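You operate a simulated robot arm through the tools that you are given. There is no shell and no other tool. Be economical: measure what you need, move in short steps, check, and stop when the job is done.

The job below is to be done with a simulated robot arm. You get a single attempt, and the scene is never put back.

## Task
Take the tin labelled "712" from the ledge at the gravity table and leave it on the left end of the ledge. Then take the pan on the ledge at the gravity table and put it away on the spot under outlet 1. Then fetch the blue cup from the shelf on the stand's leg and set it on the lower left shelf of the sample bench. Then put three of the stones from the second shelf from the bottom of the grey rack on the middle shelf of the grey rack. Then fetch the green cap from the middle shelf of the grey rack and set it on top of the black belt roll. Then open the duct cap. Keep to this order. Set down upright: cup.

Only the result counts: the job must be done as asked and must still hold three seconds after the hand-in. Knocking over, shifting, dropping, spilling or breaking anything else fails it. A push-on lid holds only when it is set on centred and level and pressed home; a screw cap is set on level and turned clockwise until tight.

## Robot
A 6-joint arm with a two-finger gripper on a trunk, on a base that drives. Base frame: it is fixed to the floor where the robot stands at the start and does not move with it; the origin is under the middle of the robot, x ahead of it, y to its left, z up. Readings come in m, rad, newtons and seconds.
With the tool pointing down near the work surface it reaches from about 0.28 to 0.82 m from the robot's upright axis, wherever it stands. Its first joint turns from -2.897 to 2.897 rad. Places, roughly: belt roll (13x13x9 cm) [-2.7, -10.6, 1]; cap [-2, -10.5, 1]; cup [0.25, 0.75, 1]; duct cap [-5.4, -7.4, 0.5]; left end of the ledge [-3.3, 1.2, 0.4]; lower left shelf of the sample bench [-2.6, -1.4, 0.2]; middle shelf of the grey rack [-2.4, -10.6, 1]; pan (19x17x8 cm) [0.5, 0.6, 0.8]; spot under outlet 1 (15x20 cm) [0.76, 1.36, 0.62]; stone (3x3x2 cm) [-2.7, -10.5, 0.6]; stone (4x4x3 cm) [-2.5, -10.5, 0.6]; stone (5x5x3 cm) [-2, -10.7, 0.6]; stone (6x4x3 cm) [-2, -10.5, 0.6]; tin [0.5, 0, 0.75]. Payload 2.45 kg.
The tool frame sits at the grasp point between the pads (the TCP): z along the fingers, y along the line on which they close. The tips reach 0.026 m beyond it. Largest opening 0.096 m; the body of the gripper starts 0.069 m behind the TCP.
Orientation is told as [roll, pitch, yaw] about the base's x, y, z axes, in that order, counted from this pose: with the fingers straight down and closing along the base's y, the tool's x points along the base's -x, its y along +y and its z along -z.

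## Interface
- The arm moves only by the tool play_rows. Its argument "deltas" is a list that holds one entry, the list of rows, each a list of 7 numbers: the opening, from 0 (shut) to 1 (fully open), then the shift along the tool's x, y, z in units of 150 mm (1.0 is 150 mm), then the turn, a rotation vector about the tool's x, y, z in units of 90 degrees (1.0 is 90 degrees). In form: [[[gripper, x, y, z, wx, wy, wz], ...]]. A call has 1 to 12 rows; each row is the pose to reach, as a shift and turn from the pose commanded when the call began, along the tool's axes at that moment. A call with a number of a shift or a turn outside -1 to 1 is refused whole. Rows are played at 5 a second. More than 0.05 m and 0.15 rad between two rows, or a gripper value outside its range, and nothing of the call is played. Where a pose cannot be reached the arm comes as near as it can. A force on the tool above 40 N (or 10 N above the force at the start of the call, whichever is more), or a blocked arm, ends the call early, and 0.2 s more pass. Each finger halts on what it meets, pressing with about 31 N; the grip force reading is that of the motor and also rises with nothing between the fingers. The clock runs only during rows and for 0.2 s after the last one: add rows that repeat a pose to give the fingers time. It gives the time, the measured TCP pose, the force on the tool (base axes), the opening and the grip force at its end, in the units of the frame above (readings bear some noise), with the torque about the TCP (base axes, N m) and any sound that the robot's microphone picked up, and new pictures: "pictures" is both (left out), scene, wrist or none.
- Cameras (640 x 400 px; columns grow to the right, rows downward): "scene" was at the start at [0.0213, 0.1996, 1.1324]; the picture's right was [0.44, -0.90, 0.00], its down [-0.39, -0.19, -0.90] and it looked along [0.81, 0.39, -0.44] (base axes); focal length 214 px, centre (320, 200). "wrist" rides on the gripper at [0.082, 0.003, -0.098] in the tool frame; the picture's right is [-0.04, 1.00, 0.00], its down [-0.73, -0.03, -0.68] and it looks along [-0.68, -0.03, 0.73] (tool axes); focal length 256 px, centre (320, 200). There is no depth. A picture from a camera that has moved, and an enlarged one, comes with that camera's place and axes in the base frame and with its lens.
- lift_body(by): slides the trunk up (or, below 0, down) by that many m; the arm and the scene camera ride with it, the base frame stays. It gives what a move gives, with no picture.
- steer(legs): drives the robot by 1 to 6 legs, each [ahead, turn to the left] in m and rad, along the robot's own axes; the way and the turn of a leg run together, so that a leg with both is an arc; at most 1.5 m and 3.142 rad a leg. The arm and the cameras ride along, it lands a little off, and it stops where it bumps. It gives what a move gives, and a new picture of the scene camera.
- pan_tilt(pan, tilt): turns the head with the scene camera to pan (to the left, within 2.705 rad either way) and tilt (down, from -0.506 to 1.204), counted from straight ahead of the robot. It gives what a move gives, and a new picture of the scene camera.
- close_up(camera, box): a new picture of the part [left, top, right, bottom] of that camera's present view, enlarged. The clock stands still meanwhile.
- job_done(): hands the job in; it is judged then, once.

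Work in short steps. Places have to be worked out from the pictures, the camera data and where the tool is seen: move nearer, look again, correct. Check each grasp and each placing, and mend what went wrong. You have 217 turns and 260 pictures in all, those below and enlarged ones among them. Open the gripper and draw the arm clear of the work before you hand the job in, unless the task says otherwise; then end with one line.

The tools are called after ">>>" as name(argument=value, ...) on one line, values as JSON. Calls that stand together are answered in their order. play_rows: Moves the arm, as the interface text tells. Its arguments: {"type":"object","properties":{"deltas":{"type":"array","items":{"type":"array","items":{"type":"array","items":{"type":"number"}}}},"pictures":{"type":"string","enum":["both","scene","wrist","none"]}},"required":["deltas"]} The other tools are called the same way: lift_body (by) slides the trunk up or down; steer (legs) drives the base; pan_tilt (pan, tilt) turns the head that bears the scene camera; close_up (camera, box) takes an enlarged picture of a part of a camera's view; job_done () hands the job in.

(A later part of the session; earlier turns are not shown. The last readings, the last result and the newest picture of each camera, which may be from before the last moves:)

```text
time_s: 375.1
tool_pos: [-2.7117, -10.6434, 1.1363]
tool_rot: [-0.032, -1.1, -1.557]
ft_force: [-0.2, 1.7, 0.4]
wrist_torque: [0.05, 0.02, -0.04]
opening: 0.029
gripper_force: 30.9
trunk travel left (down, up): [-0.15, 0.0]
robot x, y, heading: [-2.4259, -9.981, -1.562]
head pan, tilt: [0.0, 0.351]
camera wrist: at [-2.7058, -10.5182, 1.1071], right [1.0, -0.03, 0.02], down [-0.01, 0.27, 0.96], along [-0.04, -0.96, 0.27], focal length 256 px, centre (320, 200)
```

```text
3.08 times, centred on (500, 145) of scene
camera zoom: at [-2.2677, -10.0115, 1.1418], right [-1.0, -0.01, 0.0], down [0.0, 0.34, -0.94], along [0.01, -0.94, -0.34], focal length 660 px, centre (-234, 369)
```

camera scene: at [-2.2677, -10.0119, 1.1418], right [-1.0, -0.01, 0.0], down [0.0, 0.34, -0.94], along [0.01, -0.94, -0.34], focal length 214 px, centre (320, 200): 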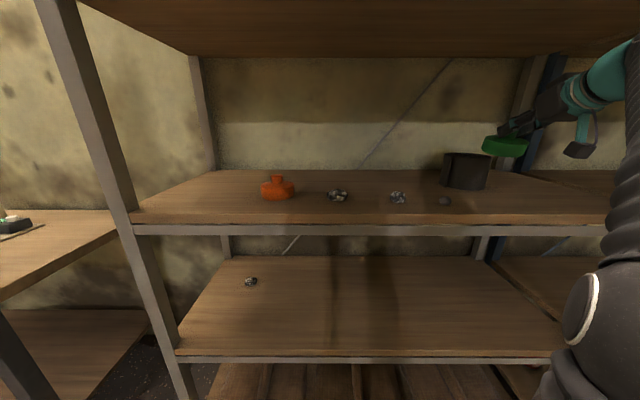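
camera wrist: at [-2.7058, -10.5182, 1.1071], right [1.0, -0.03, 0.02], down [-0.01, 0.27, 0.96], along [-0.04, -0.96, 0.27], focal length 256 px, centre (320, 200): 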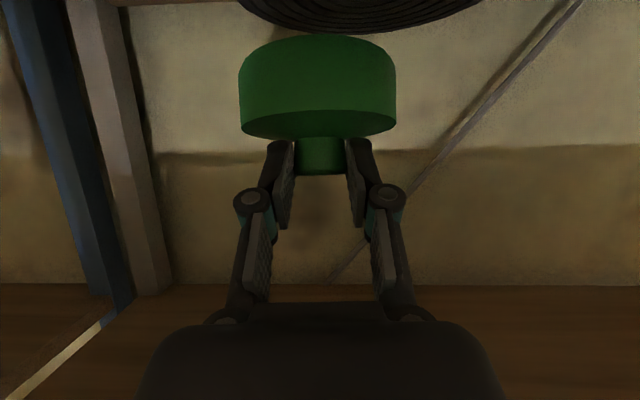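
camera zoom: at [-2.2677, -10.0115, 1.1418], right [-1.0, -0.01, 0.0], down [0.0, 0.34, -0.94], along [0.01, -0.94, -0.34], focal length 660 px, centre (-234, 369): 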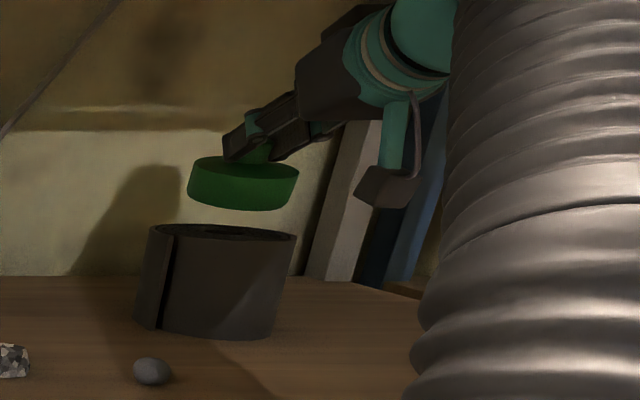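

Cap is over the roll, perhaps 1 cm too far right. Shift +x 1.2 cm and lower gently.

>>> play_rows(deltas=[[[0, 0.0, 0.08, 0.0, 0, 0, 0], [0, 0.06, 0.08, 0.03, 0, 0, 0], [0, 0.107, 0.08, 0.054, 0, 0, 0], [0, 0.125, 0.08, 0.063, 0, 0, 0]]], pictures="none")

>>> close_up(camera="scene", box=[420, 80, 580, 210])

```text
time_s: 376.1
tool_pos: [-2.7001, -10.6433, 1.1149]
tool_rot: [-0.035, -1.102, -1.556]
ft_force: [-2.1, -6.2, 9.9]
wrist_torque: [-0.3, 0.09, 0.0]
opening: 0.0291
gripper_force: 30.9
trunk travel left (down, up): [-0.15, 0.0]
robot x, y, heading: [-2.4273, -9.9836, -1.56]
head pan, tilt: [0.0, 0.351]
```

```text
3.08 times, centred on (500, 145) of scene
camera zoom: at [-2.2677, -10.0119, 1.142], right [-1.0, -0.01, 0.0], down [0.0, 0.34, -0.94], along [0.01, -0.94, -0.34], focal length 660 px, centre (-234, 369)
```

zoom: 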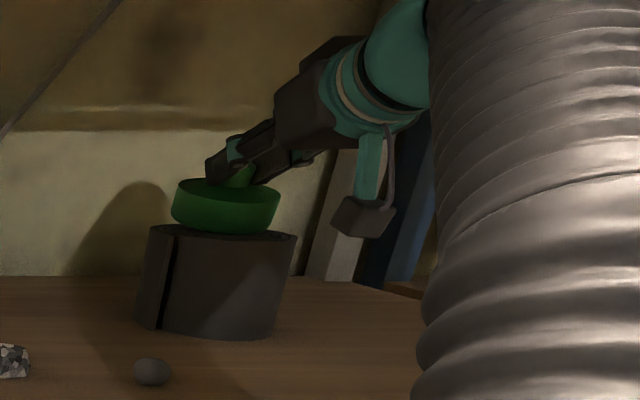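

Contact on the near edge, centred on the roll. Rotate the tool back 0.1 rad to level the cap, lowering slightly.

>>> play_rows(deltas=[[[0, 0.0, 0, 0.0, 0, 0.035, 0], [0, 0.01, 0, 0.005, 0, 0.065, 0], [0, 0.025, 0, 0.012, 0, 0.065, 0], [0, 0.035, 0, 0.018, 0, 0.065, 0]]], pictures="none")

>>> close_up(camera="scene", box=[420, 80, 580, 210])

```text
time_s: 377.0
tool_pos: [-2.6984, -10.643, 1.1128]
tool_rot: [-0.034, -1.008, -1.558]
ft_force: [-0.1, -1.2, 6.0]
wrist_torque: [0.02, 0.01, 0.01]
opening: 0.0286
gripper_force: 31.5
trunk travel left (down, up): [-0.15, 0.0]
robot x, y, heading: [-2.4244, -9.9827, -1.565]
head pan, tilt: [0.0, 0.351]
stopped in row 4: the force on the tool passed its limit at 45 N (the readings are from after the stop); the commanded pose is now the measured one
```

```text
3.08 times, centred on (500, 145) of scene
camera zoom: at [-2.2676, -10.0117, 1.1414], right [-1.0, -0.01, 0.0], down [0.0, 0.34, -0.94], along [0.01, -0.94, -0.34], focal length 660 px, centre (-234, 369)
```

zoom: 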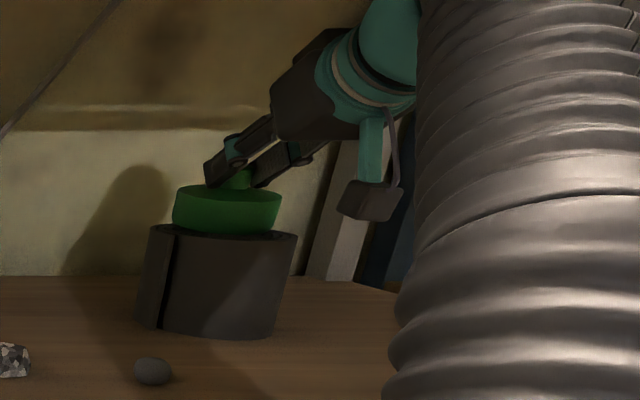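

Cap sits nearly level on the roll. Open.

>>> play_rows(deltas=[[[0.4, 0, 0, 0, 0, 0, 0], [0.6, 0, 0, 0, 0, 0, 0], [0.6, 0, 0, 0, 0, 0, 0]]], pictures="wrist")

>>> close_up(camera="scene", box=[420, 80, 580, 210])

```text
time_s: 377.8
tool_pos: [-2.697, -10.6427, 1.1113]
tool_rot: [-0.029, -1.006, -1.558]
ft_force: [0.9, -0.2, 0.6]
wrist_torque: [0.02, 0.0, -0.01]
opening: 0.0577
gripper_force: 0.1
trunk travel left (down, up): [-0.15, 0.0]
robot x, y, heading: [-2.4248, -9.9818, -1.56]
head pan, tilt: [0.0, 0.351]
camera wrist: at [-2.6928, -10.5155, 1.0957], right [1.0, -0.04, 0.02], down [-0.01, 0.18, 0.98], along [-0.04, -0.98, 0.18], focal length 256 px, centre (320, 200)
```

wrist: 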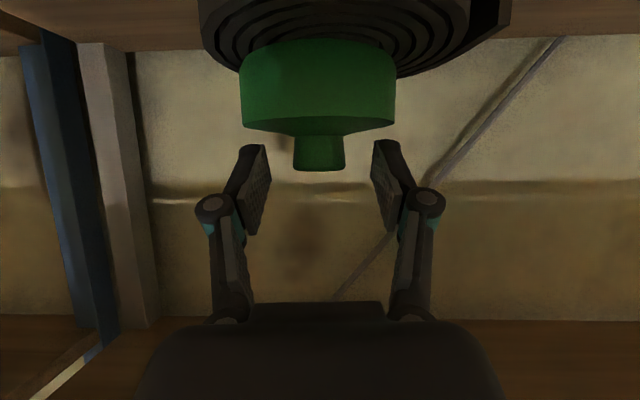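

```text
3.08 times, centred on (500, 145) of scene
camera zoom: at [-2.2678, -10.0119, 1.1418], right [-1.0, -0.01, 0.0], down [0.0, 0.34, -0.94], along [0.01, -0.94, -0.34], focal length 660 px, centre (-234, 369)
```

zoom: 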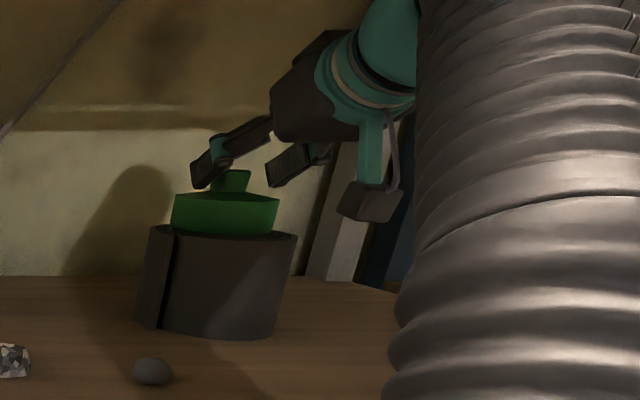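

Cap rests level on the roll. Back straight out and look toward the duct cap.

>>> steer(legs=[[-0.55, 0]])

>>> pan_tilt(pan=-2.2, tilt=0.2)

>>> close_up(camera="wrist", box=[160, 0, 480, 200])

```text
time_s: 381.0
tool_pos: [-2.7072, -10.0868, 1.1117]
tool_rot: [-0.032, -1.006, -1.568]
ft_force: [-0.2, -0.1, 0.5]
wrist_torque: [0.01, -0.03, 0.02]
opening: 0.0578
gripper_force: 0.2
trunk travel left (down, up): [-0.15, 0.0]
robot x, y, heading: [-2.424, -9.428, -1.569]
head pan, tilt: [0.0, 0.351]
camera scene: at [-2.2716, -9.4597, 1.1418], right [-1.0, 0.0, 0.0], down [0.0, 0.34, -0.94], along [0.0, -0.94, -0.34], focal length 214 px, centre (320, 200)
```

scene: 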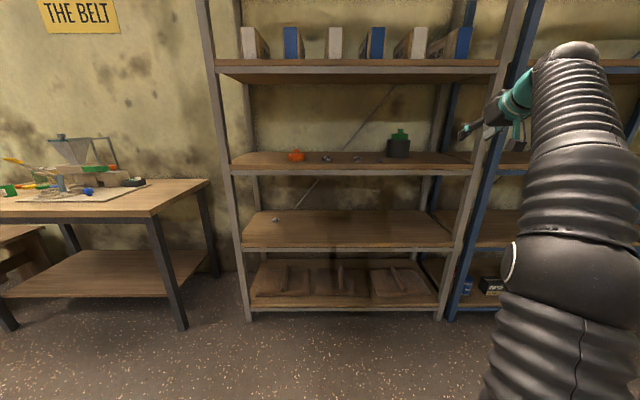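

```text
time_s: 383.1
tool_pos: [-2.707, -10.0872, 1.1116]
tool_rot: [-0.032, -1.005, -1.567]
ft_force: [0.1, 0.1, -1.2]
wrist_torque: [-0.02, -0.01, -0.01]
opening: 0.0575
gripper_force: 0.1
trunk travel left (down, up): [-0.15, 0.0]
robot x, y, heading: [-2.4247, -9.4275, -1.566]
head pan, tilt: [-2.201, 0.201]
camera scene: at [-2.3472, -9.3119, 1.1558], right [0.59, 0.81, 0.0], down [0.16, -0.12, -0.98], along [-0.79, 0.58, -0.2], focal length 214 px, centre (320, 200)
```

scene: 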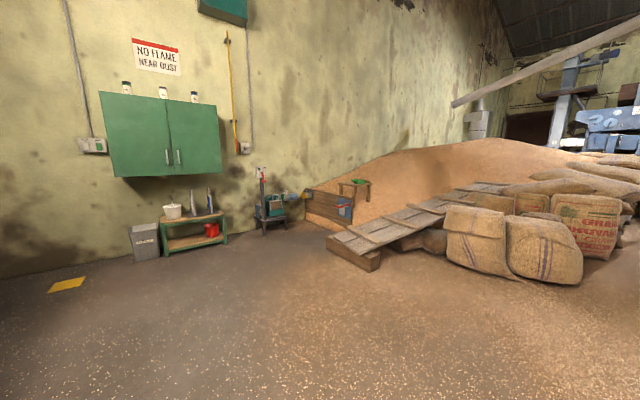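

```text
2.00 times, centred on (320, 100) of wrist
camera zoom: at [-2.701, -9.9595, 1.0957], right [1.0, -0.05, 0.02], down [-0.01, 0.18, 0.98], along [-0.05, -0.98, 0.18], focal length 512 px, centre (320, 400)
```

zoom: 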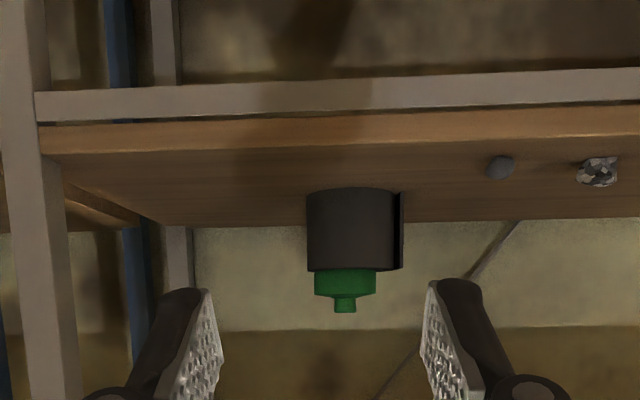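

>>> close_up(camera="scene", box=[240, 150, 400, 250])

```text
4.00 times, centred on (320, 200) of scene
camera zoom: at [-2.3472, -9.3119, 1.1558], right [0.59, 0.81, 0.0], down [0.16, -0.12, -0.98], along [-0.79, 0.58, -0.2], focal length 858 px, centre (320, 200)
```

zoom: 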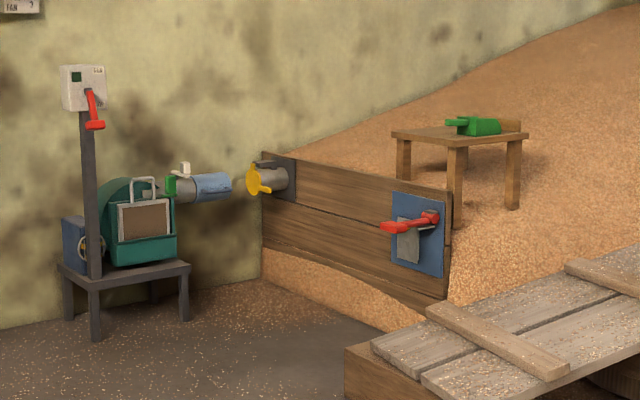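

Duct cap: yellow disc with a handle on the grey stub at the wooden board, ≈(-5.44,-7.37,.5). Pull the arm in and drive nearer.

>>> play_rows(deltas=[[[0.6, 0.1, 0.15, -0.16, 0, 0, 0], [0.6, 0.2, 0.3, -0.32, 0, 0, 0], [0.6, 0.3, 0.45, -0.48, 0, 0, 0], [0.6, 0.4, 0.6, -0.64, 0, 0, 0], [0.6, 0.5, 0.75, -0.8, 0, 0, 0], [0.6, 0.61, 0.9, -0.95, 0, 0, 0]]], pictures="none")

>>> steer(legs=[[0, -2.07], [1.2, 0], [1.0, 0]])

>>> pan_tilt(pan=-0.2, tilt=0.4)

```text
time_s: 384.5
tool_pos: [-2.5688, -9.9205, 1.1064]
tool_rot: [-0.03, -1.006, -1.571]
ft_force: [-1.1, -0.5, -0.3]
wrist_torque: [-0.01, -0.03, 0.04]
opening: 0.0576
gripper_force: 0.0
trunk travel left (down, up): [-0.15, 0.0]
robot x, y, heading: [-2.4261, -9.43, -1.566]
head pan, tilt: [-2.201, 0.201]
```

```text
time_s: 400.2
tool_pos: [-4.7034, -8.0041, 1.1081]
tool_rot: [-0.032, -1.008, 2.636]
ft_force: [-0.2, -0.3, 0.2]
wrist_torque: [0.0, -0.04, 0.01]
opening: 0.0578
gripper_force: 0.1
trunk travel left (down, up): [-0.15, 0.0]
robot x, y, heading: [-4.3413, -8.3689, 2.639]
head pan, tilt: [-2.201, 0.201]
camera scene: at [-4.283, -8.4937, 1.1558], right [0.42, -0.91, 0.0], down [-0.18, -0.08, -0.98], along [0.89, 0.41, -0.2], focal length 214 px, centre (320, 200)
```

scene: 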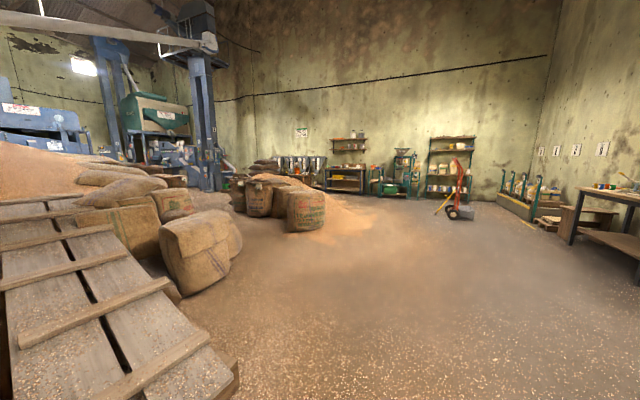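

```text
time_s: 402.1
tool_pos: [-4.7034, -8.0048, 1.1087]
tool_rot: [-0.031, -1.005, 2.633]
ft_force: [-0.4, -0.6, 0.0]
wrist_torque: [-0.04, 0.0, -0.01]
opening: 0.0576
gripper_force: 0.1
trunk travel left (down, up): [-0.15, 0.0]
robot x, y, heading: [-4.3426, -8.3643, 2.636]
head pan, tilt: [-0.201, 0.4]
camera scene: at [-4.4379, -8.4726, 1.1372], right [0.65, 0.76, 0.0], down [0.3, -0.25, -0.92], along [-0.7, 0.6, -0.39], focal length 214 px, centre (320, 200)
```

scene: 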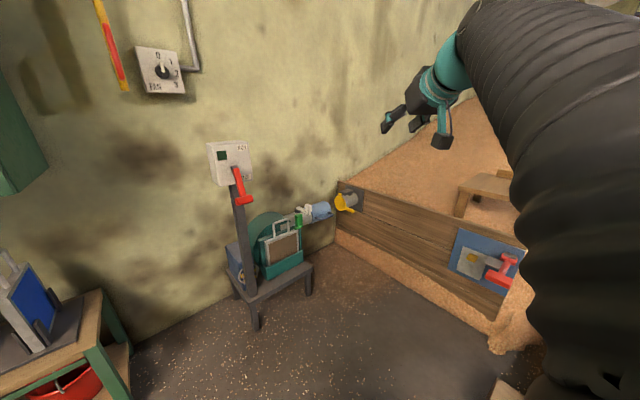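

>>> close_up(camera="scene", box=[270, 160, 390, 260])

```text
4.00 times, centred on (330, 210) of scene
camera zoom: at [-4.4379, -8.4726, 1.1372], right [0.65, 0.76, 0.0], down [0.3, -0.25, -0.92], along [-0.7, 0.6, -0.39], focal length 858 px, centre (280, 160)
```

zoom: 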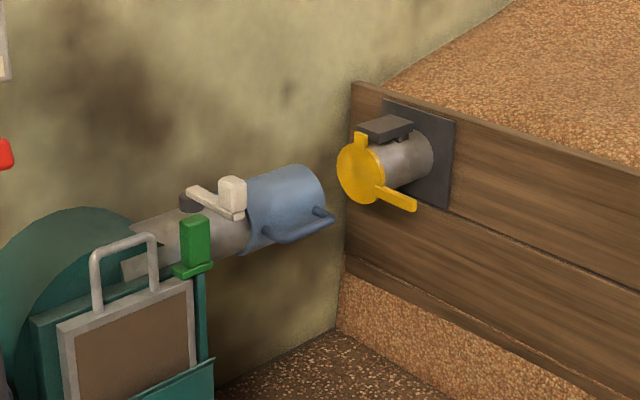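

Yellow flap cap on the duct with a hinge bracket at its top and a side handle. Drive closer, to about (-4.9,-7.82).

>>> steer(legs=[[0, -0.264], [0.76, 0]])

>>> pan_tilt(pan=0.1, tilt=0.7)

```text
time_s: 407.1
tool_pos: [-5.1474, -7.4033, 1.1088]
tool_rot: [-0.031, -1.007, 2.383]
ft_force: [0.1, -0.2, 1.2]
wrist_torque: [-0.01, 0.0, -0.01]
opening: 0.0577
gripper_force: 0.1
trunk travel left (down, up): [-0.15, 0.0]
robot x, y, heading: [-4.8851, -7.8478, 2.383]
head pan, tilt: [-0.201, 0.4]
camera scene: at [-5.0088, -7.9235, 1.1372], right [0.82, 0.57, 0.0], down [0.22, -0.32, -0.92], along [-0.53, 0.76, -0.39], focal length 214 px, centre (320, 200)
```

scene: 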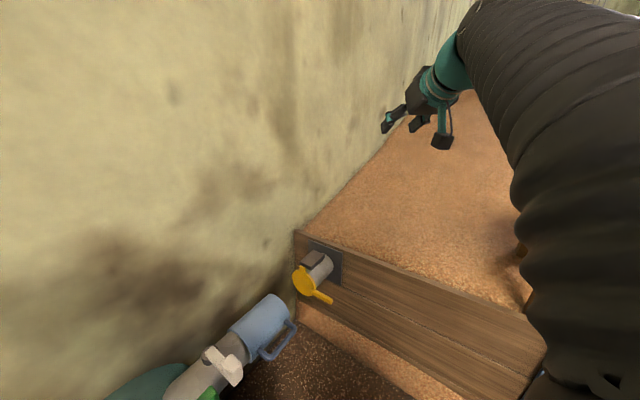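

```text
time_s: 407.9
tool_pos: [-5.1468, -7.4033, 1.1084]
tool_rot: [-0.032, -1.009, 2.38]
ft_force: [-0.1, 0.3, -0.6]
wrist_torque: [-0.03, 0.03, 0.01]
opening: 0.0576
gripper_force: 0.1
trunk travel left (down, up): [-0.15, 0.0]
robot x, y, heading: [-4.8888, -7.8457, 2.379]
head pan, tilt: [0.099, 0.7]
camera scene: at [-5.0229, -7.9472, 1.1104], right [0.61, 0.79, 0.0], down [0.51, -0.4, -0.77], along [-0.6, 0.47, -0.64], focal length 214 px, centre (320, 200)
```

scene: 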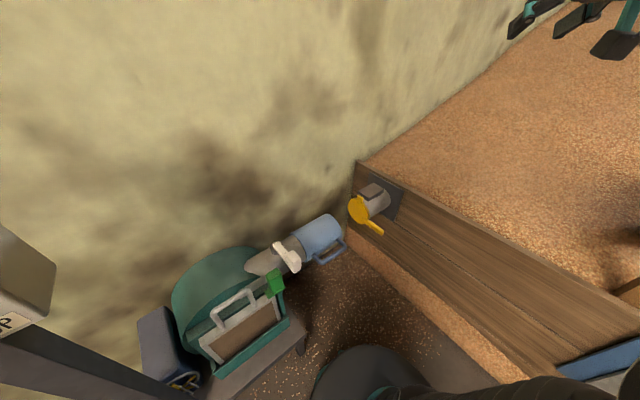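

>>> close_up(camera="scene", box=[310, 150, 430, 260])

```text
3.64 times, centred on (370, 205) of scene
camera zoom: at [-5.0229, -7.9472, 1.1104], right [0.61, 0.79, 0.0], down [0.51, -0.4, -0.77], along [-0.6, 0.47, -0.64], focal length 780 px, centre (138, 182)
```

zoom: 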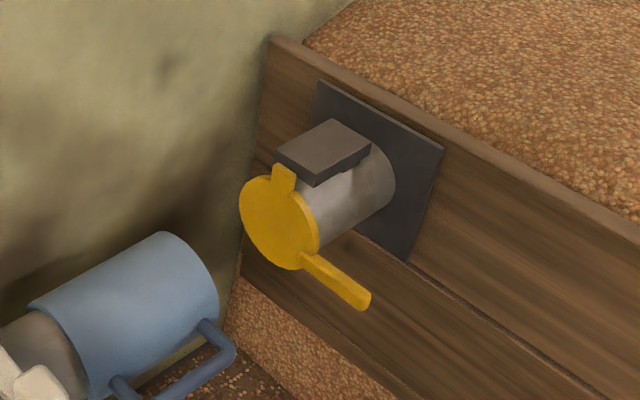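

The cap hinges at its top (bracket over the pipe) with a handle sticking out to +x at about (-5.304…-5.37,-7.43,.49). I lower the trunk, then bring the gripper horizontal with jaws closing vertically to hold that handle.

>>> lift_body(by=-0.15)

>>> play_rows(deltas=[[[0.6, 0, 0, 0, 0, -0.08, 0], [0.6, 0, 0, 0, 0, -0.16, 0], [0.6, 0, 0, 0, 0, -0.24, 0], [0.6, 0, 0, 0, 0, -0.32, 0]]], pictures="none")

>>> play_rows(deltas=[[[0.6, 0, 0, 0, 0, 0, -0.0909], [0.6, 0, 0, 0, 0, 0, -0.1818], [0.6, 0, 0, 0, 0, 0, -0.2727], [0.6, 0, 0, 0, 0, 0, -0.3636], [0.6, 0, 0, 0, 0, 0, -0.4545], [0.6, 0, 0, 0, 0, 0, -0.5454], [0.6, 0, 0, 0, 0, 0, -0.6363], [0.6, 0, 0, 0, 0, 0, -0.7272], [0.6, 0, 0, 0, 0, 0, -0.8181], [0.6, 0, 0, 0, 0, 0, -0.909], [0.6, 0, 0, 0, 0, 0, -1.0]]], pictures="both")

```text
time_s: 409.6
tool_pos: [-5.1474, -7.4035, 0.9586]
tool_rot: [-0.032, -1.007, 2.383]
ft_force: [0.5, 0.2, -0.3]
wrist_torque: [0.0, 0.0, -0.02]
opening: 0.0577
gripper_force: 0.2
trunk travel left (down, up): [0.0, 0.15]
robot x, y, heading: [-4.8921, -7.8481, 2.378]
head pan, tilt: [0.099, 0.7]
```

```text
time_s: 410.6
tool_pos: [-5.1508, -7.399, 0.9537]
tool_rot: [-0.175, -1.5, 2.533]
ft_force: [-0.4, -0.2, -0.3]
wrist_torque: [0.02, -0.03, 0.03]
opening: 0.0578
gripper_force: 0.1
trunk travel left (down, up): [0.0, 0.15]
robot x, y, heading: [-4.8901, -7.8459, 2.381]
head pan, tilt: [0.099, 0.7]
```

```text
time_s: 413.0
tool_pos: [-5.1501, -7.4012, 0.9539]
tool_rot: [-1.501, 0.014, -2.349]
ft_force: [-0.5, -0.2, -0.6]
wrist_torque: [0.0, -0.03, -0.01]
opening: 0.0577
gripper_force: 0.1
trunk travel left (down, up): [0.0, 0.15]
robot x, y, heading: [-4.8886, -7.8462, 2.38]
head pan, tilt: [0.099, 0.7]
camera scene: at [-5.0229, -7.9473, 0.9604], right [0.61, 0.79, 0.0], down [0.51, -0.4, -0.76], along [-0.6, 0.47, -0.64], focal length 214 px, centre (320, 200)
camera wrist: at [-5.0237, -7.4106, 0.9593], right [0.03, -0.07, -1.0], down [-0.04, -1.0, 0.07], along [-1.0, 0.03, -0.03], focal length 256 px, centre (320, 200)
```

scene: 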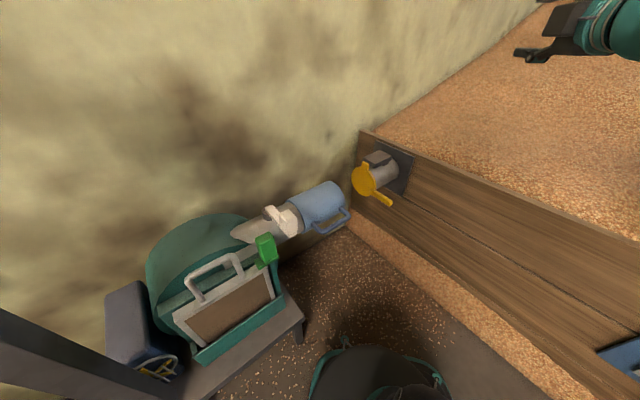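
wrist: 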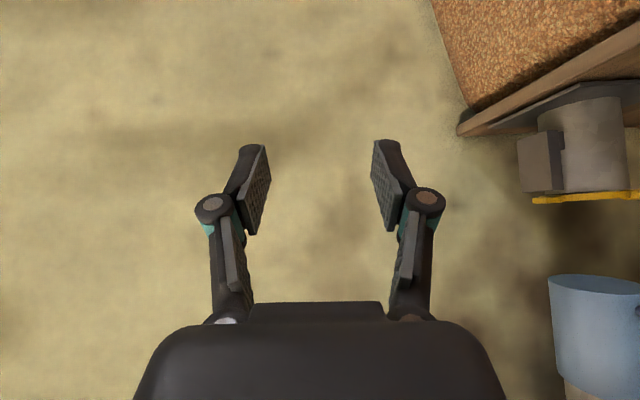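

I can see the flap edge-on now. Lower the tool (tool y is down) while pulling back slightly to get a level view of the hinge.

>>> play_rows(deltas=[[[0.6, -0.1, 0.2, -0.1, 0, 0, 0], [0.6, -0.2, 0.45, -0.2, 0, 0, 0], [0.6, -0.3, 0.7, -0.2, 0, 0, 0], [0.6, -0.3, 1.0, -0.2, 0, 0, 0]]], pictures="none")

>>> play_rows(deltas=[[[0.6, 0, 0.3, 0, 0, 0, 0], [0.6, 0, 0.6, 0, 0, 0, 0], [0.6, 0, 0.9, 0, 0, 0, 0], [0.6, 0, 1.0, 0, 0, 0, 0]]], pictures="both")

```text
time_s: 414.0
tool_pos: [-5.1532, -7.4819, 0.8404]
tool_rot: [-1.489, 0.012, -2.367]
ft_force: [-0.3, 0.1, -0.1]
wrist_torque: [-0.02, -0.01, 0.0]
opening: 0.0576
gripper_force: 0.1
out of reach, approached as far as the arm can: row 3, 4
trunk travel left (down, up): [0.0, 0.15]
robot x, y, heading: [-4.8894, -7.8452, 2.382]
head pan, tilt: [0.099, 0.7]
```

```text
time_s: 415.0
tool_pos: [-5.1363, -7.5494, 0.7631]
tool_rot: [-1.453, 0.008, -2.382]
ft_force: [-0.8, -0.9, -0.7]
wrist_torque: [-0.02, 0.0, -0.01]
opening: 0.0574
gripper_force: 0.1
out of reach, approached as far as the arm can: row 1, 2, 3, 4
trunk travel left (down, up): [0.0, 0.15]
robot x, y, heading: [-4.8911, -7.8465, 2.382]
head pan, tilt: [0.099, 0.7]
camera scene: at [-5.0229, -7.9473, 0.9604], right [0.61, 0.79, 0.0], down [0.51, -0.4, -0.76], along [-0.6, 0.47, -0.64], focal length 214 px, centre (320, 200)
camera wrist: at [-5.0087, -7.5629, 0.7735], right [0.06, -0.1, -0.99], down [-0.07, -0.99, 0.1], along [-1.0, 0.06, -0.06], focal length 256 px, centre (320, 200)
```

scene: 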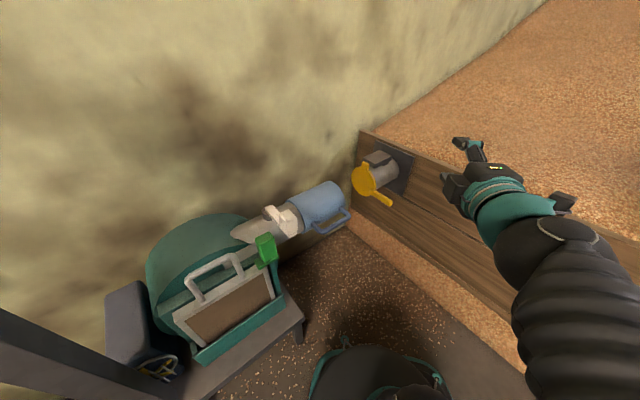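
wrist: 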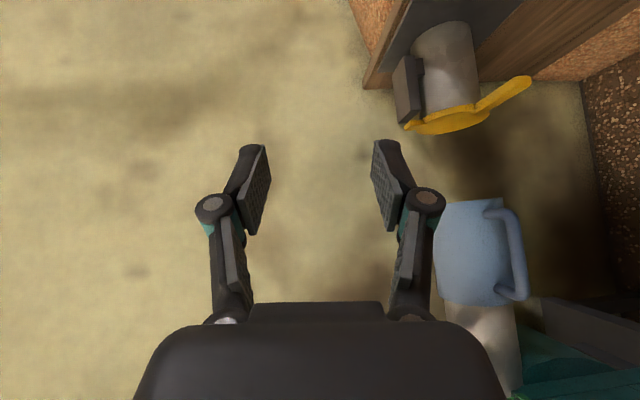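

Too close for a low horizontal tool. Back the base 0.15 m and extend the arm forward/down instead.

>>> steer(legs=[[-0.15, 0]])

>>> play_rows(deltas=[[[0.6, 0, 0.1, 0.2, 0, 0, 0], [0.6, 0, 0.25, 0.4, 0, 0, 0], [0.6, 0, 0.4, 0.6, 0, 0, 0], [0.6, 0, 0.6, 0.8, 0, 0, 0], [0.6, 0, 0.8, 0.93, 0, 0, 0]]], pictures="both")

```text
time_s: 416.4
tool_pos: [-5.0287, -7.6523, 0.7643]
tool_rot: [-1.456, 0.01, -2.378]
ft_force: [0.1, 1.0, 0.0]
wrist_torque: [0.01, -0.01, -0.01]
opening: 0.0576
gripper_force: 0.1
trunk travel left (down, up): [0.0, 0.15]
robot x, y, heading: [-4.7782, -7.9508, 2.38]
head pan, tilt: [0.099, 0.7]
camera scene: at [-4.9143, -8.0506, 0.9604], right [0.61, 0.79, 0.0], down [0.51, -0.4, -0.76], along [-0.6, 0.47, -0.64], focal length 214 px, centre (320, 200)
```

scene: 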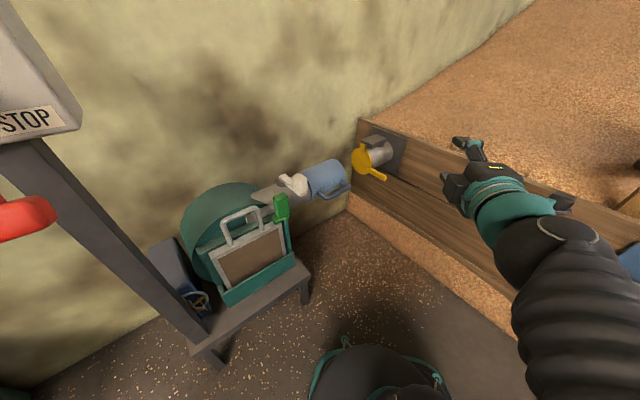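

```text
time_s: 417.6
tool_pos: [-5.1178, -7.557, 0.634]
tool_rot: [-1.453, 0.007, -2.376]
ft_force: [-0.1, 0.2, -0.5]
wrist_torque: [-0.02, 0.02, 0.03]
opening: 0.0575
gripper_force: 0.0
out of reach, approached as far as the arm can: row 1, 2, 3, 5
trunk travel left (down, up): [0.0, 0.15]
robot x, y, heading: [-4.7813, -7.9476, 2.378]
head pan, tilt: [0.099, 0.7]
camera scene: at [-4.9142, -8.0507, 0.9604], right [0.61, 0.79, 0.0], down [0.51, -0.4, -0.76], along [-0.6, 0.47, -0.64], focal length 214 px, centre (320, 200)
camera wrist: at [-4.9893, -7.5702, 0.644], right [0.06, -0.11, -0.99], down [-0.07, -0.99, 0.1], along [-1.0, 0.06, -0.06], focal length 256 px, centre (320, 200)
```

scene: 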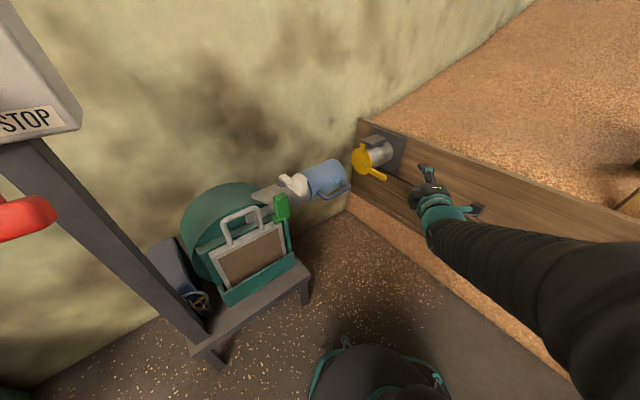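
wrist: 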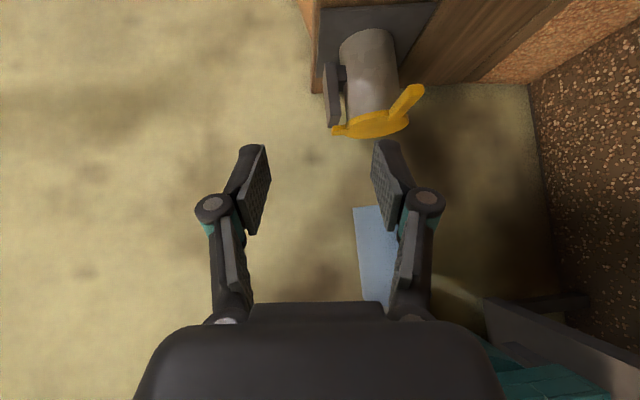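

Continue forward and down.

>>> play_rows(deltas=[[[0.6, -0.05, 0.12, 0.18, 0, 0, 0], [0.6, -0.1, 0.26, 0.36, 0, 0, 0], [0.6, -0.15, 0.4, 0.54, 0, 0, 0], [0.6, -0.2, 0.55, 0.72, 0, 0, 0], [0.6, -0.2, 0.7, 0.85, 0, 0, 0]]], pictures="both")

```text
time_s: 418.8
tool_pos: [-5.2178, -7.4934, 0.5147]
tool_rot: [-1.457, 0.009, -2.379]
ft_force: [-0.1, 0.3, 0.1]
wrist_torque: [-0.05, 0.0, 0.0]
opening: 0.0578
gripper_force: 0.0
trunk travel left (down, up): [0.0, 0.15]
robot x, y, heading: [-4.7787, -7.9506, 2.384]
head pan, tilt: [0.099, 0.7]
camera scene: at [-4.9143, -8.0506, 0.9604], right [0.61, 0.79, 0.0], down [0.51, -0.4, -0.76], along [-0.6, 0.47, -0.64], focal length 214 px, centre (320, 200)
camera wrist: at [-5.0904, -7.5071, 0.5244], right [0.06, -0.1, -0.99], down [-0.07, -0.99, 0.1], along [-1.0, 0.06, -0.06], focal length 256 px, centre (320, 200)
```

scene: 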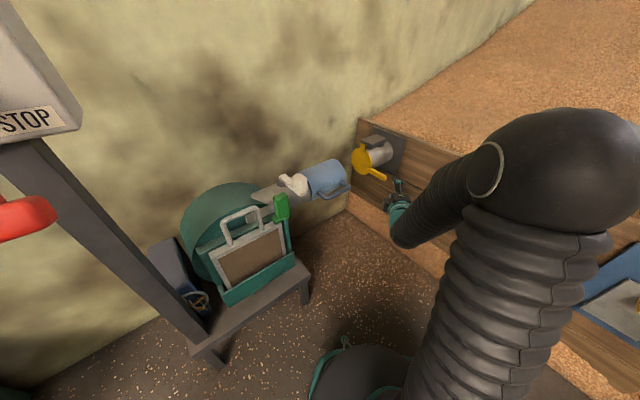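
wrist: 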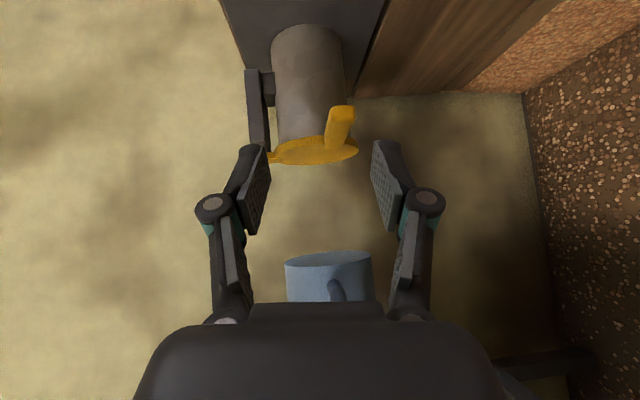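

Handle end-on is clear: grip point ≈(-5.325,-7.424,.485); hinge pin at the top ≈z .575. Advance so the jaws straddle the handle.

>>> play_rows(deltas=[[[0.6, -0.08, 0.05, 0.2, 0, 0, 0], [0.6, -0.16, 0.11, 0.4, 0, 0, 0], [0.6, -0.16, 0.11, 0.6, 0, 0, 0], [0.6, -0.16, 0.11, 0.7, 0, 0, 0]]], pictures="both")

```text
time_s: 419.8
tool_pos: [-5.306, -7.4372, 0.4861]
tool_rot: [-1.459, 0.01, -2.378]
ft_force: [0.1, 0.2, -0.3]
wrist_torque: [0.02, 0.02, -0.03]
opening: 0.0577
gripper_force: 0.2
trunk travel left (down, up): [0.0, 0.15]
robot x, y, heading: [-4.7801, -7.949, 2.382]
head pan, tilt: [0.099, 0.7]
camera scene: at [-4.9144, -8.0505, 0.9604], right [0.61, 0.79, 0.0], down [0.51, -0.4, -0.76], along [-0.6, 0.47, -0.64], focal length 214 px, centre (320, 200)
camera wrist: at [-5.1777, -7.4501, 0.4954], right [0.06, -0.1, -0.99], down [-0.07, -0.99, 0.1], along [-1.0, 0.06, -0.06], focal length 256 px, centre (320, 200)
```

scene: 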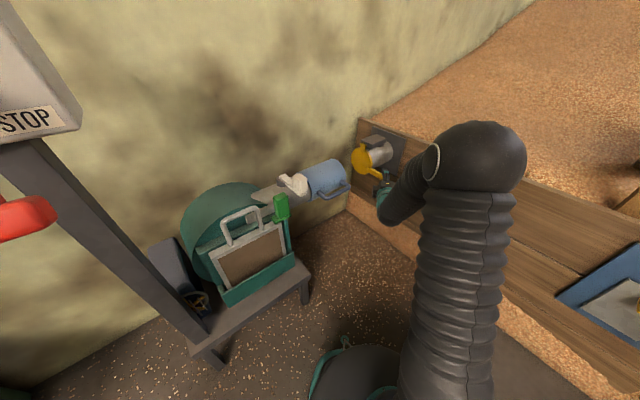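
wrist: 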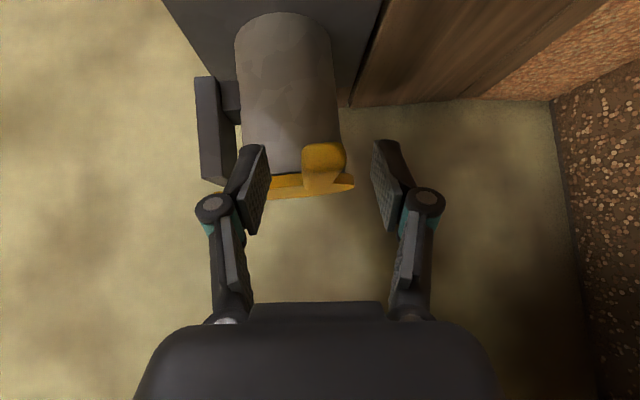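

Handle is between the jaws. Advance 2 cm and close gently.

>>> play_rows(deltas=[[[0.6, 0, 0.0, 0.13, 0, 0, 0], [0.4, 0, 0.01, 0.13, 0, 0, 0], [0.2, 0, 0.01, 0.13, 0, 0, 0], [0.0, 0, 0.01, 0.13, 0, 0, 0], [0.0, 0, 0.01, 0.13, 0, 0, 0]]], pictures="wrist")

```text
time_s: 421.0
tool_pos: [-5.3174, -7.4241, 0.4822]
tool_rot: [-1.459, 0.009, -2.377]
ft_force: [1.0, -4.5, 3.0]
wrist_torque: [0.44, 1.96, -0.81]
opening: 0.027
gripper_force: 45.4
trunk travel left (down, up): [0.0, 0.15]
robot x, y, heading: [-4.7847, -7.9471, 2.382]
head pan, tilt: [0.099, 0.7]
camera wrist: at [-5.1903, -7.4372, 0.4924], right [0.06, -0.1, -0.99], down [-0.07, -0.99, 0.1], along [-1.0, 0.06, -0.06], focal length 256 px, centre (320, 200)
```

wrist: 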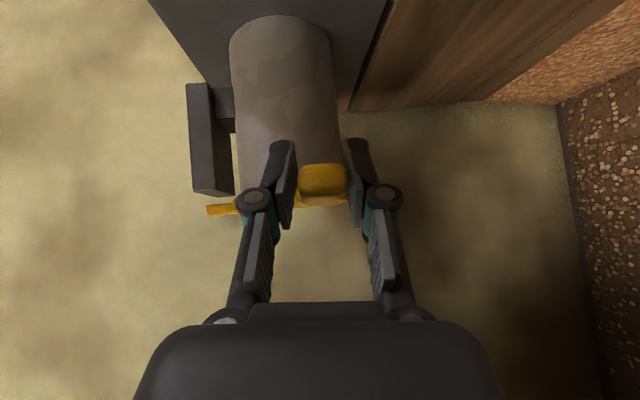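

Handle gripped. Test pull: 1.2 cm straight outward (-y) and read the force.

>>> play_rows(deltas=[[[0, -0.03, 0, -0.028, 0, 0, 0], [0, -0.058, 0, -0.055, 0, 0, 0], [0, -0.058, 0, -0.055, 0, 0, 0]]], pictures="wrist")

```text
time_s: 421.8
tool_pos: [-5.3179, -7.4335, 0.4834]
tool_rot: [-1.455, 0.008, -2.38]
ft_force: [11.1, 4.8, 3.9]
wrist_torque: [-0.23, 1.63, -1.44]
opening: 0.0256
gripper_force: 45.7
trunk travel left (down, up): [0.0, 0.15]
robot x, y, heading: [-4.7814, -7.9484, 2.384]
head pan, tilt: [0.099, 0.7]
camera wrist: at [-5.1902, -7.4483, 0.4929], right [0.05, -0.11, -0.99], down [-0.07, -0.99, 0.1], along [-1.0, 0.06, -0.06], focal length 256 px, centre (320, 200)
```

wrist: 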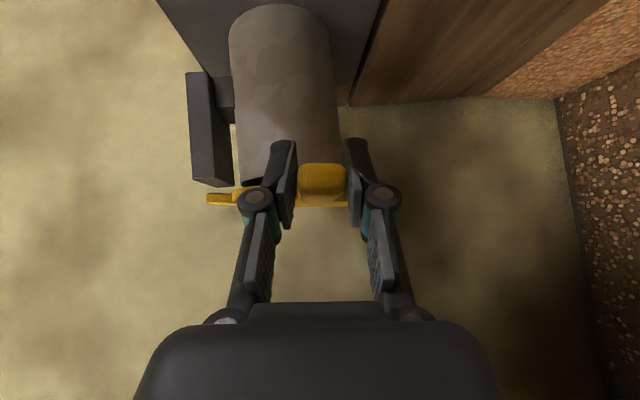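

The lower edge swung out while the top tab stayed: it is a flip-up flap hinged at ≈(y -7.428, z .566). I follow its arc, rotating the tool about the x axis with it.

>>> play_rows(deltas=[[[0, -0.026, -0.002, -0.028, -0.032, -0.0035, 0.0305], [0, -0.0528, -0.0042, -0.0562, -0.0645, -0.0071, 0.0611], [0, -0.078, -0.011, -0.084, -0.097, -0.0107, 0.0917], [0, -0.104, -0.0185, -0.1119, -0.129, -0.0142, 0.1222]]], pictures="both")

```text
time_s: 422.9
tool_pos: [-5.3185, -7.4561, 0.4886]
tool_rot: [-1.257, -0.185, -2.403]
ft_force: [13.0, -6.0, 4.2]
wrist_torque: [0.62, 1.85, -0.49]
opening: 0.0256
gripper_force: 44.9
trunk travel left (down, up): [0.0, 0.15]
robot x, y, heading: [-4.7832, -7.9486, 2.379]
head pan, tilt: [0.099, 0.7]
stopped in row 4: the force on the tool passed its limit at 41 N (the readings are from after the stop); the commanded pose is now the measured one
camera scene: at [-4.9139, -8.0504, 0.9603], right [0.62, 0.79, 0.0], down [0.51, -0.4, -0.77], along [-0.6, 0.47, -0.64], focal length 214 px, centre (320, 200)
camera wrist: at [-5.1905, -7.4678, 0.5023], right [0.05, -0.37, -0.93], down [-0.07, -0.93, 0.37], along [-1.0, 0.05, -0.07], focal length 256 px, centre (320, 200)
```

scene: 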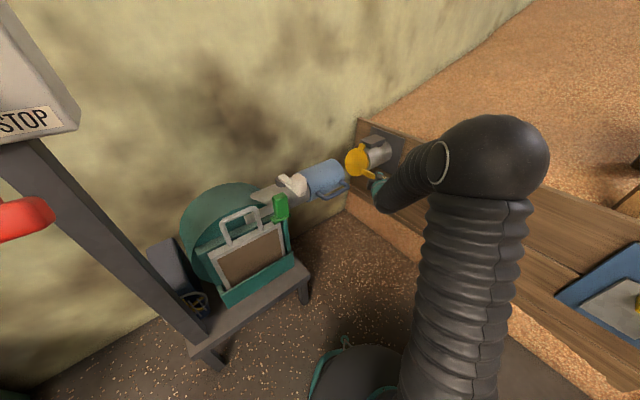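
wrist: 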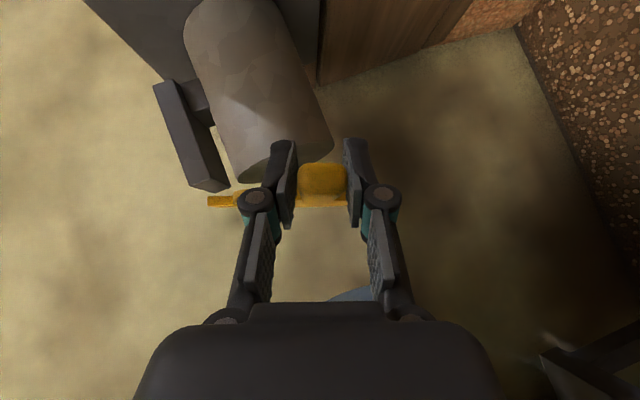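

It's opening. Continue the arc in finer steps, with a small relief toward +x.

>>> play_rows(deltas=[[[0, -0.012, 0.0, -0.042, -0.0324, -0.0035, 0.0304], [0, -0.038, -0.003, -0.07, -0.0648, -0.007, 0.0608], [0, -0.063, -0.011, -0.098, -0.0972, -0.0105, 0.0912], [0, -0.088, -0.019, -0.126, -0.1296, -0.014, 0.1216], [0, -0.112, -0.031, -0.153, -0.162, -0.0175, 0.152], [0, -0.137, -0.044, -0.18, -0.1944, -0.021, 0.1824]]], pictures="wrist")

```text
time_s: 424.0
tool_pos: [-5.317, -7.4777, 0.5013]
tool_rot: [-1.031, -0.377, -2.459]
ft_force: [-4.7, -5.4, -3.0]
wrist_torque: [0.25, 1.61, -0.85]
opening: 0.0253
gripper_force: 45.0
trunk travel left (down, up): [0.0, 0.15]
robot x, y, heading: [-4.781, -7.9518, 2.385]
head pan, tilt: [0.099, 0.7]
stopped in row 5: the force on the tool passed its limit at 41 N (the readings are from after the stop); the commanded pose is now the measured one
camera wrist: at [-5.1897, -7.4844, 0.5173], right [0.05, -0.62, -0.78], down [-0.06, -0.78, 0.62], along [-1.0, 0.02, -0.08], focal length 256 px, centre (320, 200)
```

wrist: 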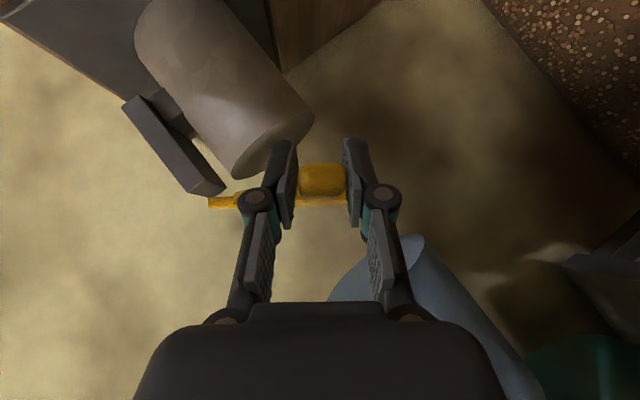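

About 40° open. Continue the arc.

>>> play_rows(deltas=[[[0, -0.0261, -0.0016, -0.0275, -0.0322, -0.0035, 0.0306], [0, -0.0519, -0.0065, -0.0551, -0.0643, -0.007, 0.0613], [0, -0.0775, -0.0145, -0.083, -0.0965, -0.0105, 0.092], [0, -0.1025, -0.0229, -0.1102, -0.1286, -0.0141, 0.1226], [0, -0.1265, -0.036, -0.137, -0.1608, -0.0176, 0.1532], [0, -0.1499, -0.0496, -0.163, -0.193, -0.0211, 0.1839], [0, -0.172, -0.067, -0.189, -0.225, -0.0246, 0.2145], [0, -0.1939, -0.0861, -0.2133, -0.2572, -0.0282, 0.2452]]], pictures="both")

```text
time_s: 425.8
tool_pos: [-5.3178, -7.5039, 0.5388]
tool_rot: [-0.474, -0.671, -2.745]
ft_force: [29.7, -23.7, -5.4]
wrist_torque: [0.57, 0.72, -1.27]
opening: 0.0262
gripper_force: 45.5
trunk travel left (down, up): [0.0, 0.15]
robot x, y, heading: [-4.7819, -7.9495, 2.38]
head pan, tilt: [0.099, 0.7]
camera scene: at [-4.9135, -8.0512, 0.9604], right [0.61, 0.79, 0.0], down [0.51, -0.39, -0.77], along [-0.6, 0.47, -0.64], focal length 214 px, centre (320, 200)
camera wrist: at [-5.1894, -7.503, 0.5559], right [0.05, -0.94, -0.33], down [-0.07, -0.34, 0.94], along [-1.0, -0.03, -0.08], focal length 256 px, centre (320, 200)
```

scene: 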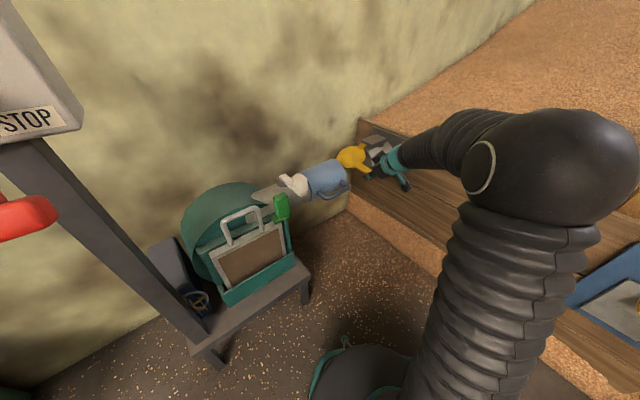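
wrist: 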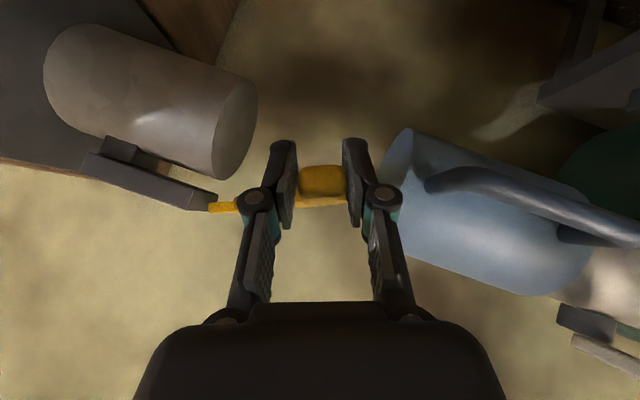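

About 70° open. Hinge refined to (-7.424,.575). Continue past horizontal.

>>> play_rows(deltas=[[[0, -0.015, 0.008, -0.035, -0.0322, -0.0036, 0.0306], [0, -0.046, 0.0124, -0.0761, -0.0644, -0.0073, 0.0612], [0, -0.074, 0.007, -0.106, -0.0966, -0.011, 0.0918], [0, -0.101, 0.0, -0.1355, -0.1288, -0.0146, 0.1224], [0, -0.127, -0.011, -0.165, -0.161, -0.0182, 0.153], [0, -0.1533, -0.0241, -0.1933, -0.1932, -0.0219, 0.1836], [0, -0.178, -0.041, -0.222, -0.2254, -0.0255, 0.2142], [0, -0.2025, -0.0591, -0.2492, -0.2576, -0.0292, 0.2448]]], pictures="both")

```text
time_s: 427.6
tool_pos: [-5.3149, -7.5115, 0.5849]
tool_rot: [0.264, -0.759, 3.035]
ft_force: [-34.9, 17.9, 4.7]
wrist_torque: [0.75, 0.15, -1.77]
opening: 0.0263
gripper_force: 45.1
trunk travel left (down, up): [0.0, 0.15]
robot x, y, heading: [-4.7777, -7.9491, 2.38]
head pan, tilt: [0.099, 0.7]
camera scene: at [-4.9154, -8.0502, 0.9602], right [0.61, 0.79, 0.0], down [0.51, -0.4, -0.76], along [-0.6, 0.47, -0.65], focal length 214 px, centre (320, 200)
camera wrist: at [-5.1874, -7.5015, 0.5996], right [0.05, -0.98, 0.22], down [-0.06, 0.21, 0.97], along [-1.0, -0.06, -0.05], focal length 256 px, centre (320, 200)
```

scene: 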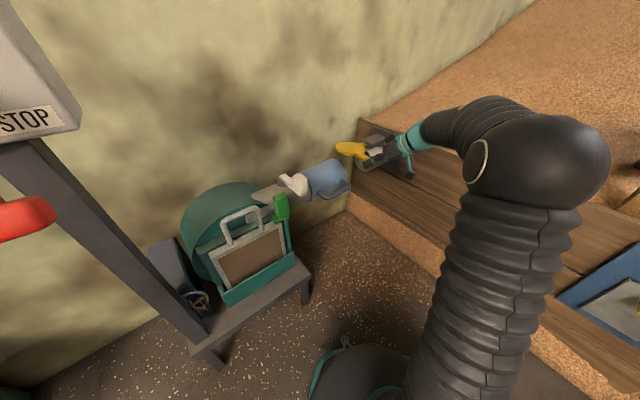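
wrist: 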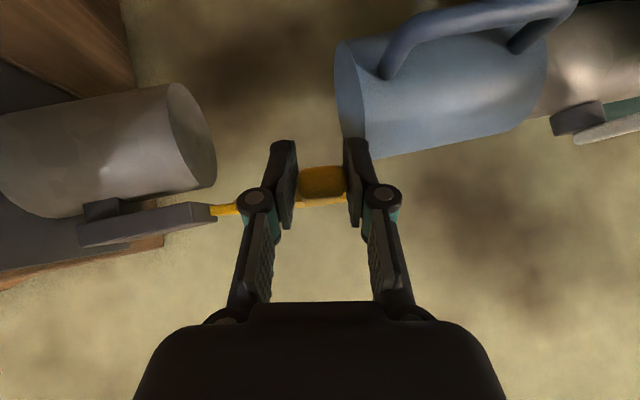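

Now ≈100° (just above horizontal). Continue further so it stays open on its own.

>>> play_rows(deltas=[[[0, -0.036, -0.007, -0.02, -0.0322, -0.0034, 0.0306], [0, -0.0726, -0.0142, -0.0486, -0.0643, -0.0068, 0.0613], [0, -0.1, -0.02, -0.078, -0.0965, -0.0102, 0.092], [0, -0.1283, -0.0256, -0.1083, -0.1286, -0.0136, 0.1226], [0, -0.155, -0.037, -0.137, -0.1608, -0.017, 0.1532], [0, -0.1817, -0.0483, -0.1666, -0.1929, -0.0204, 0.1839], [0, -0.207, -0.065, -0.195, -0.225, -0.0238, 0.2145], [0, -0.2321, -0.0811, -0.2231, -0.2572, -0.0272, 0.2452]]], pictures="both")

```text
time_s: 429.4
tool_pos: [-5.3156, -7.4914, 0.633]
tool_rot: [0.947, -0.573, 2.605]
ft_force: [34.9, 3.6, 2.8]
wrist_torque: [0.49, -1.36, -0.97]
opening: 0.0262
gripper_force: 44.9
trunk travel left (down, up): [0.0, 0.15]
robot x, y, heading: [-4.7829, -7.9476, 2.377]
head pan, tilt: [0.099, 0.7]
camera scene: at [-4.9133, -8.05, 0.9605], right [0.62, 0.79, 0.0], down [0.51, -0.4, -0.77], along [-0.6, 0.47, -0.64], focal length 214 px, centre (320, 200)
camera wrist: at [-5.1879, -7.4754, 0.6391], right [0.05, -0.71, 0.7], down [-0.07, 0.7, 0.71], along [-1.0, -0.08, -0.01], focal length 256 px, centre (320, 200)
```

scene: 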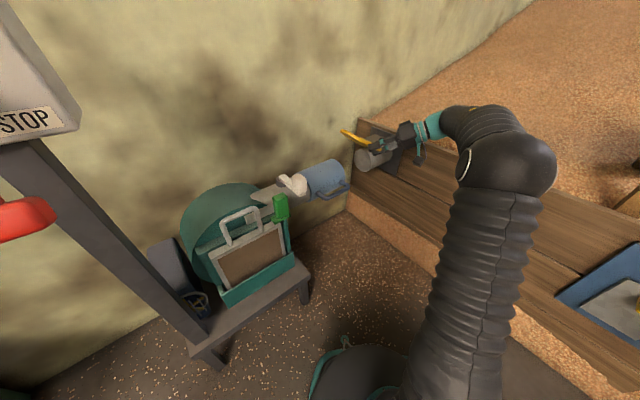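
wrist: 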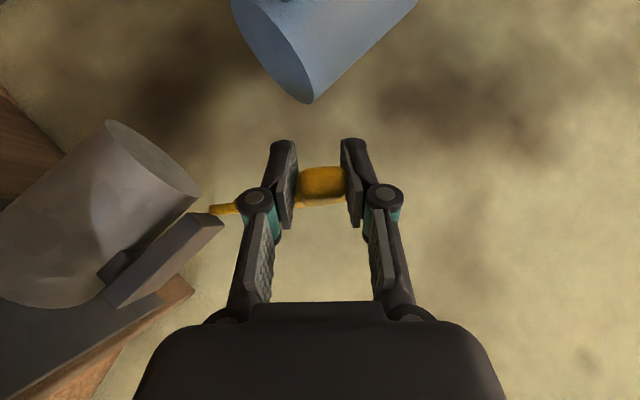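

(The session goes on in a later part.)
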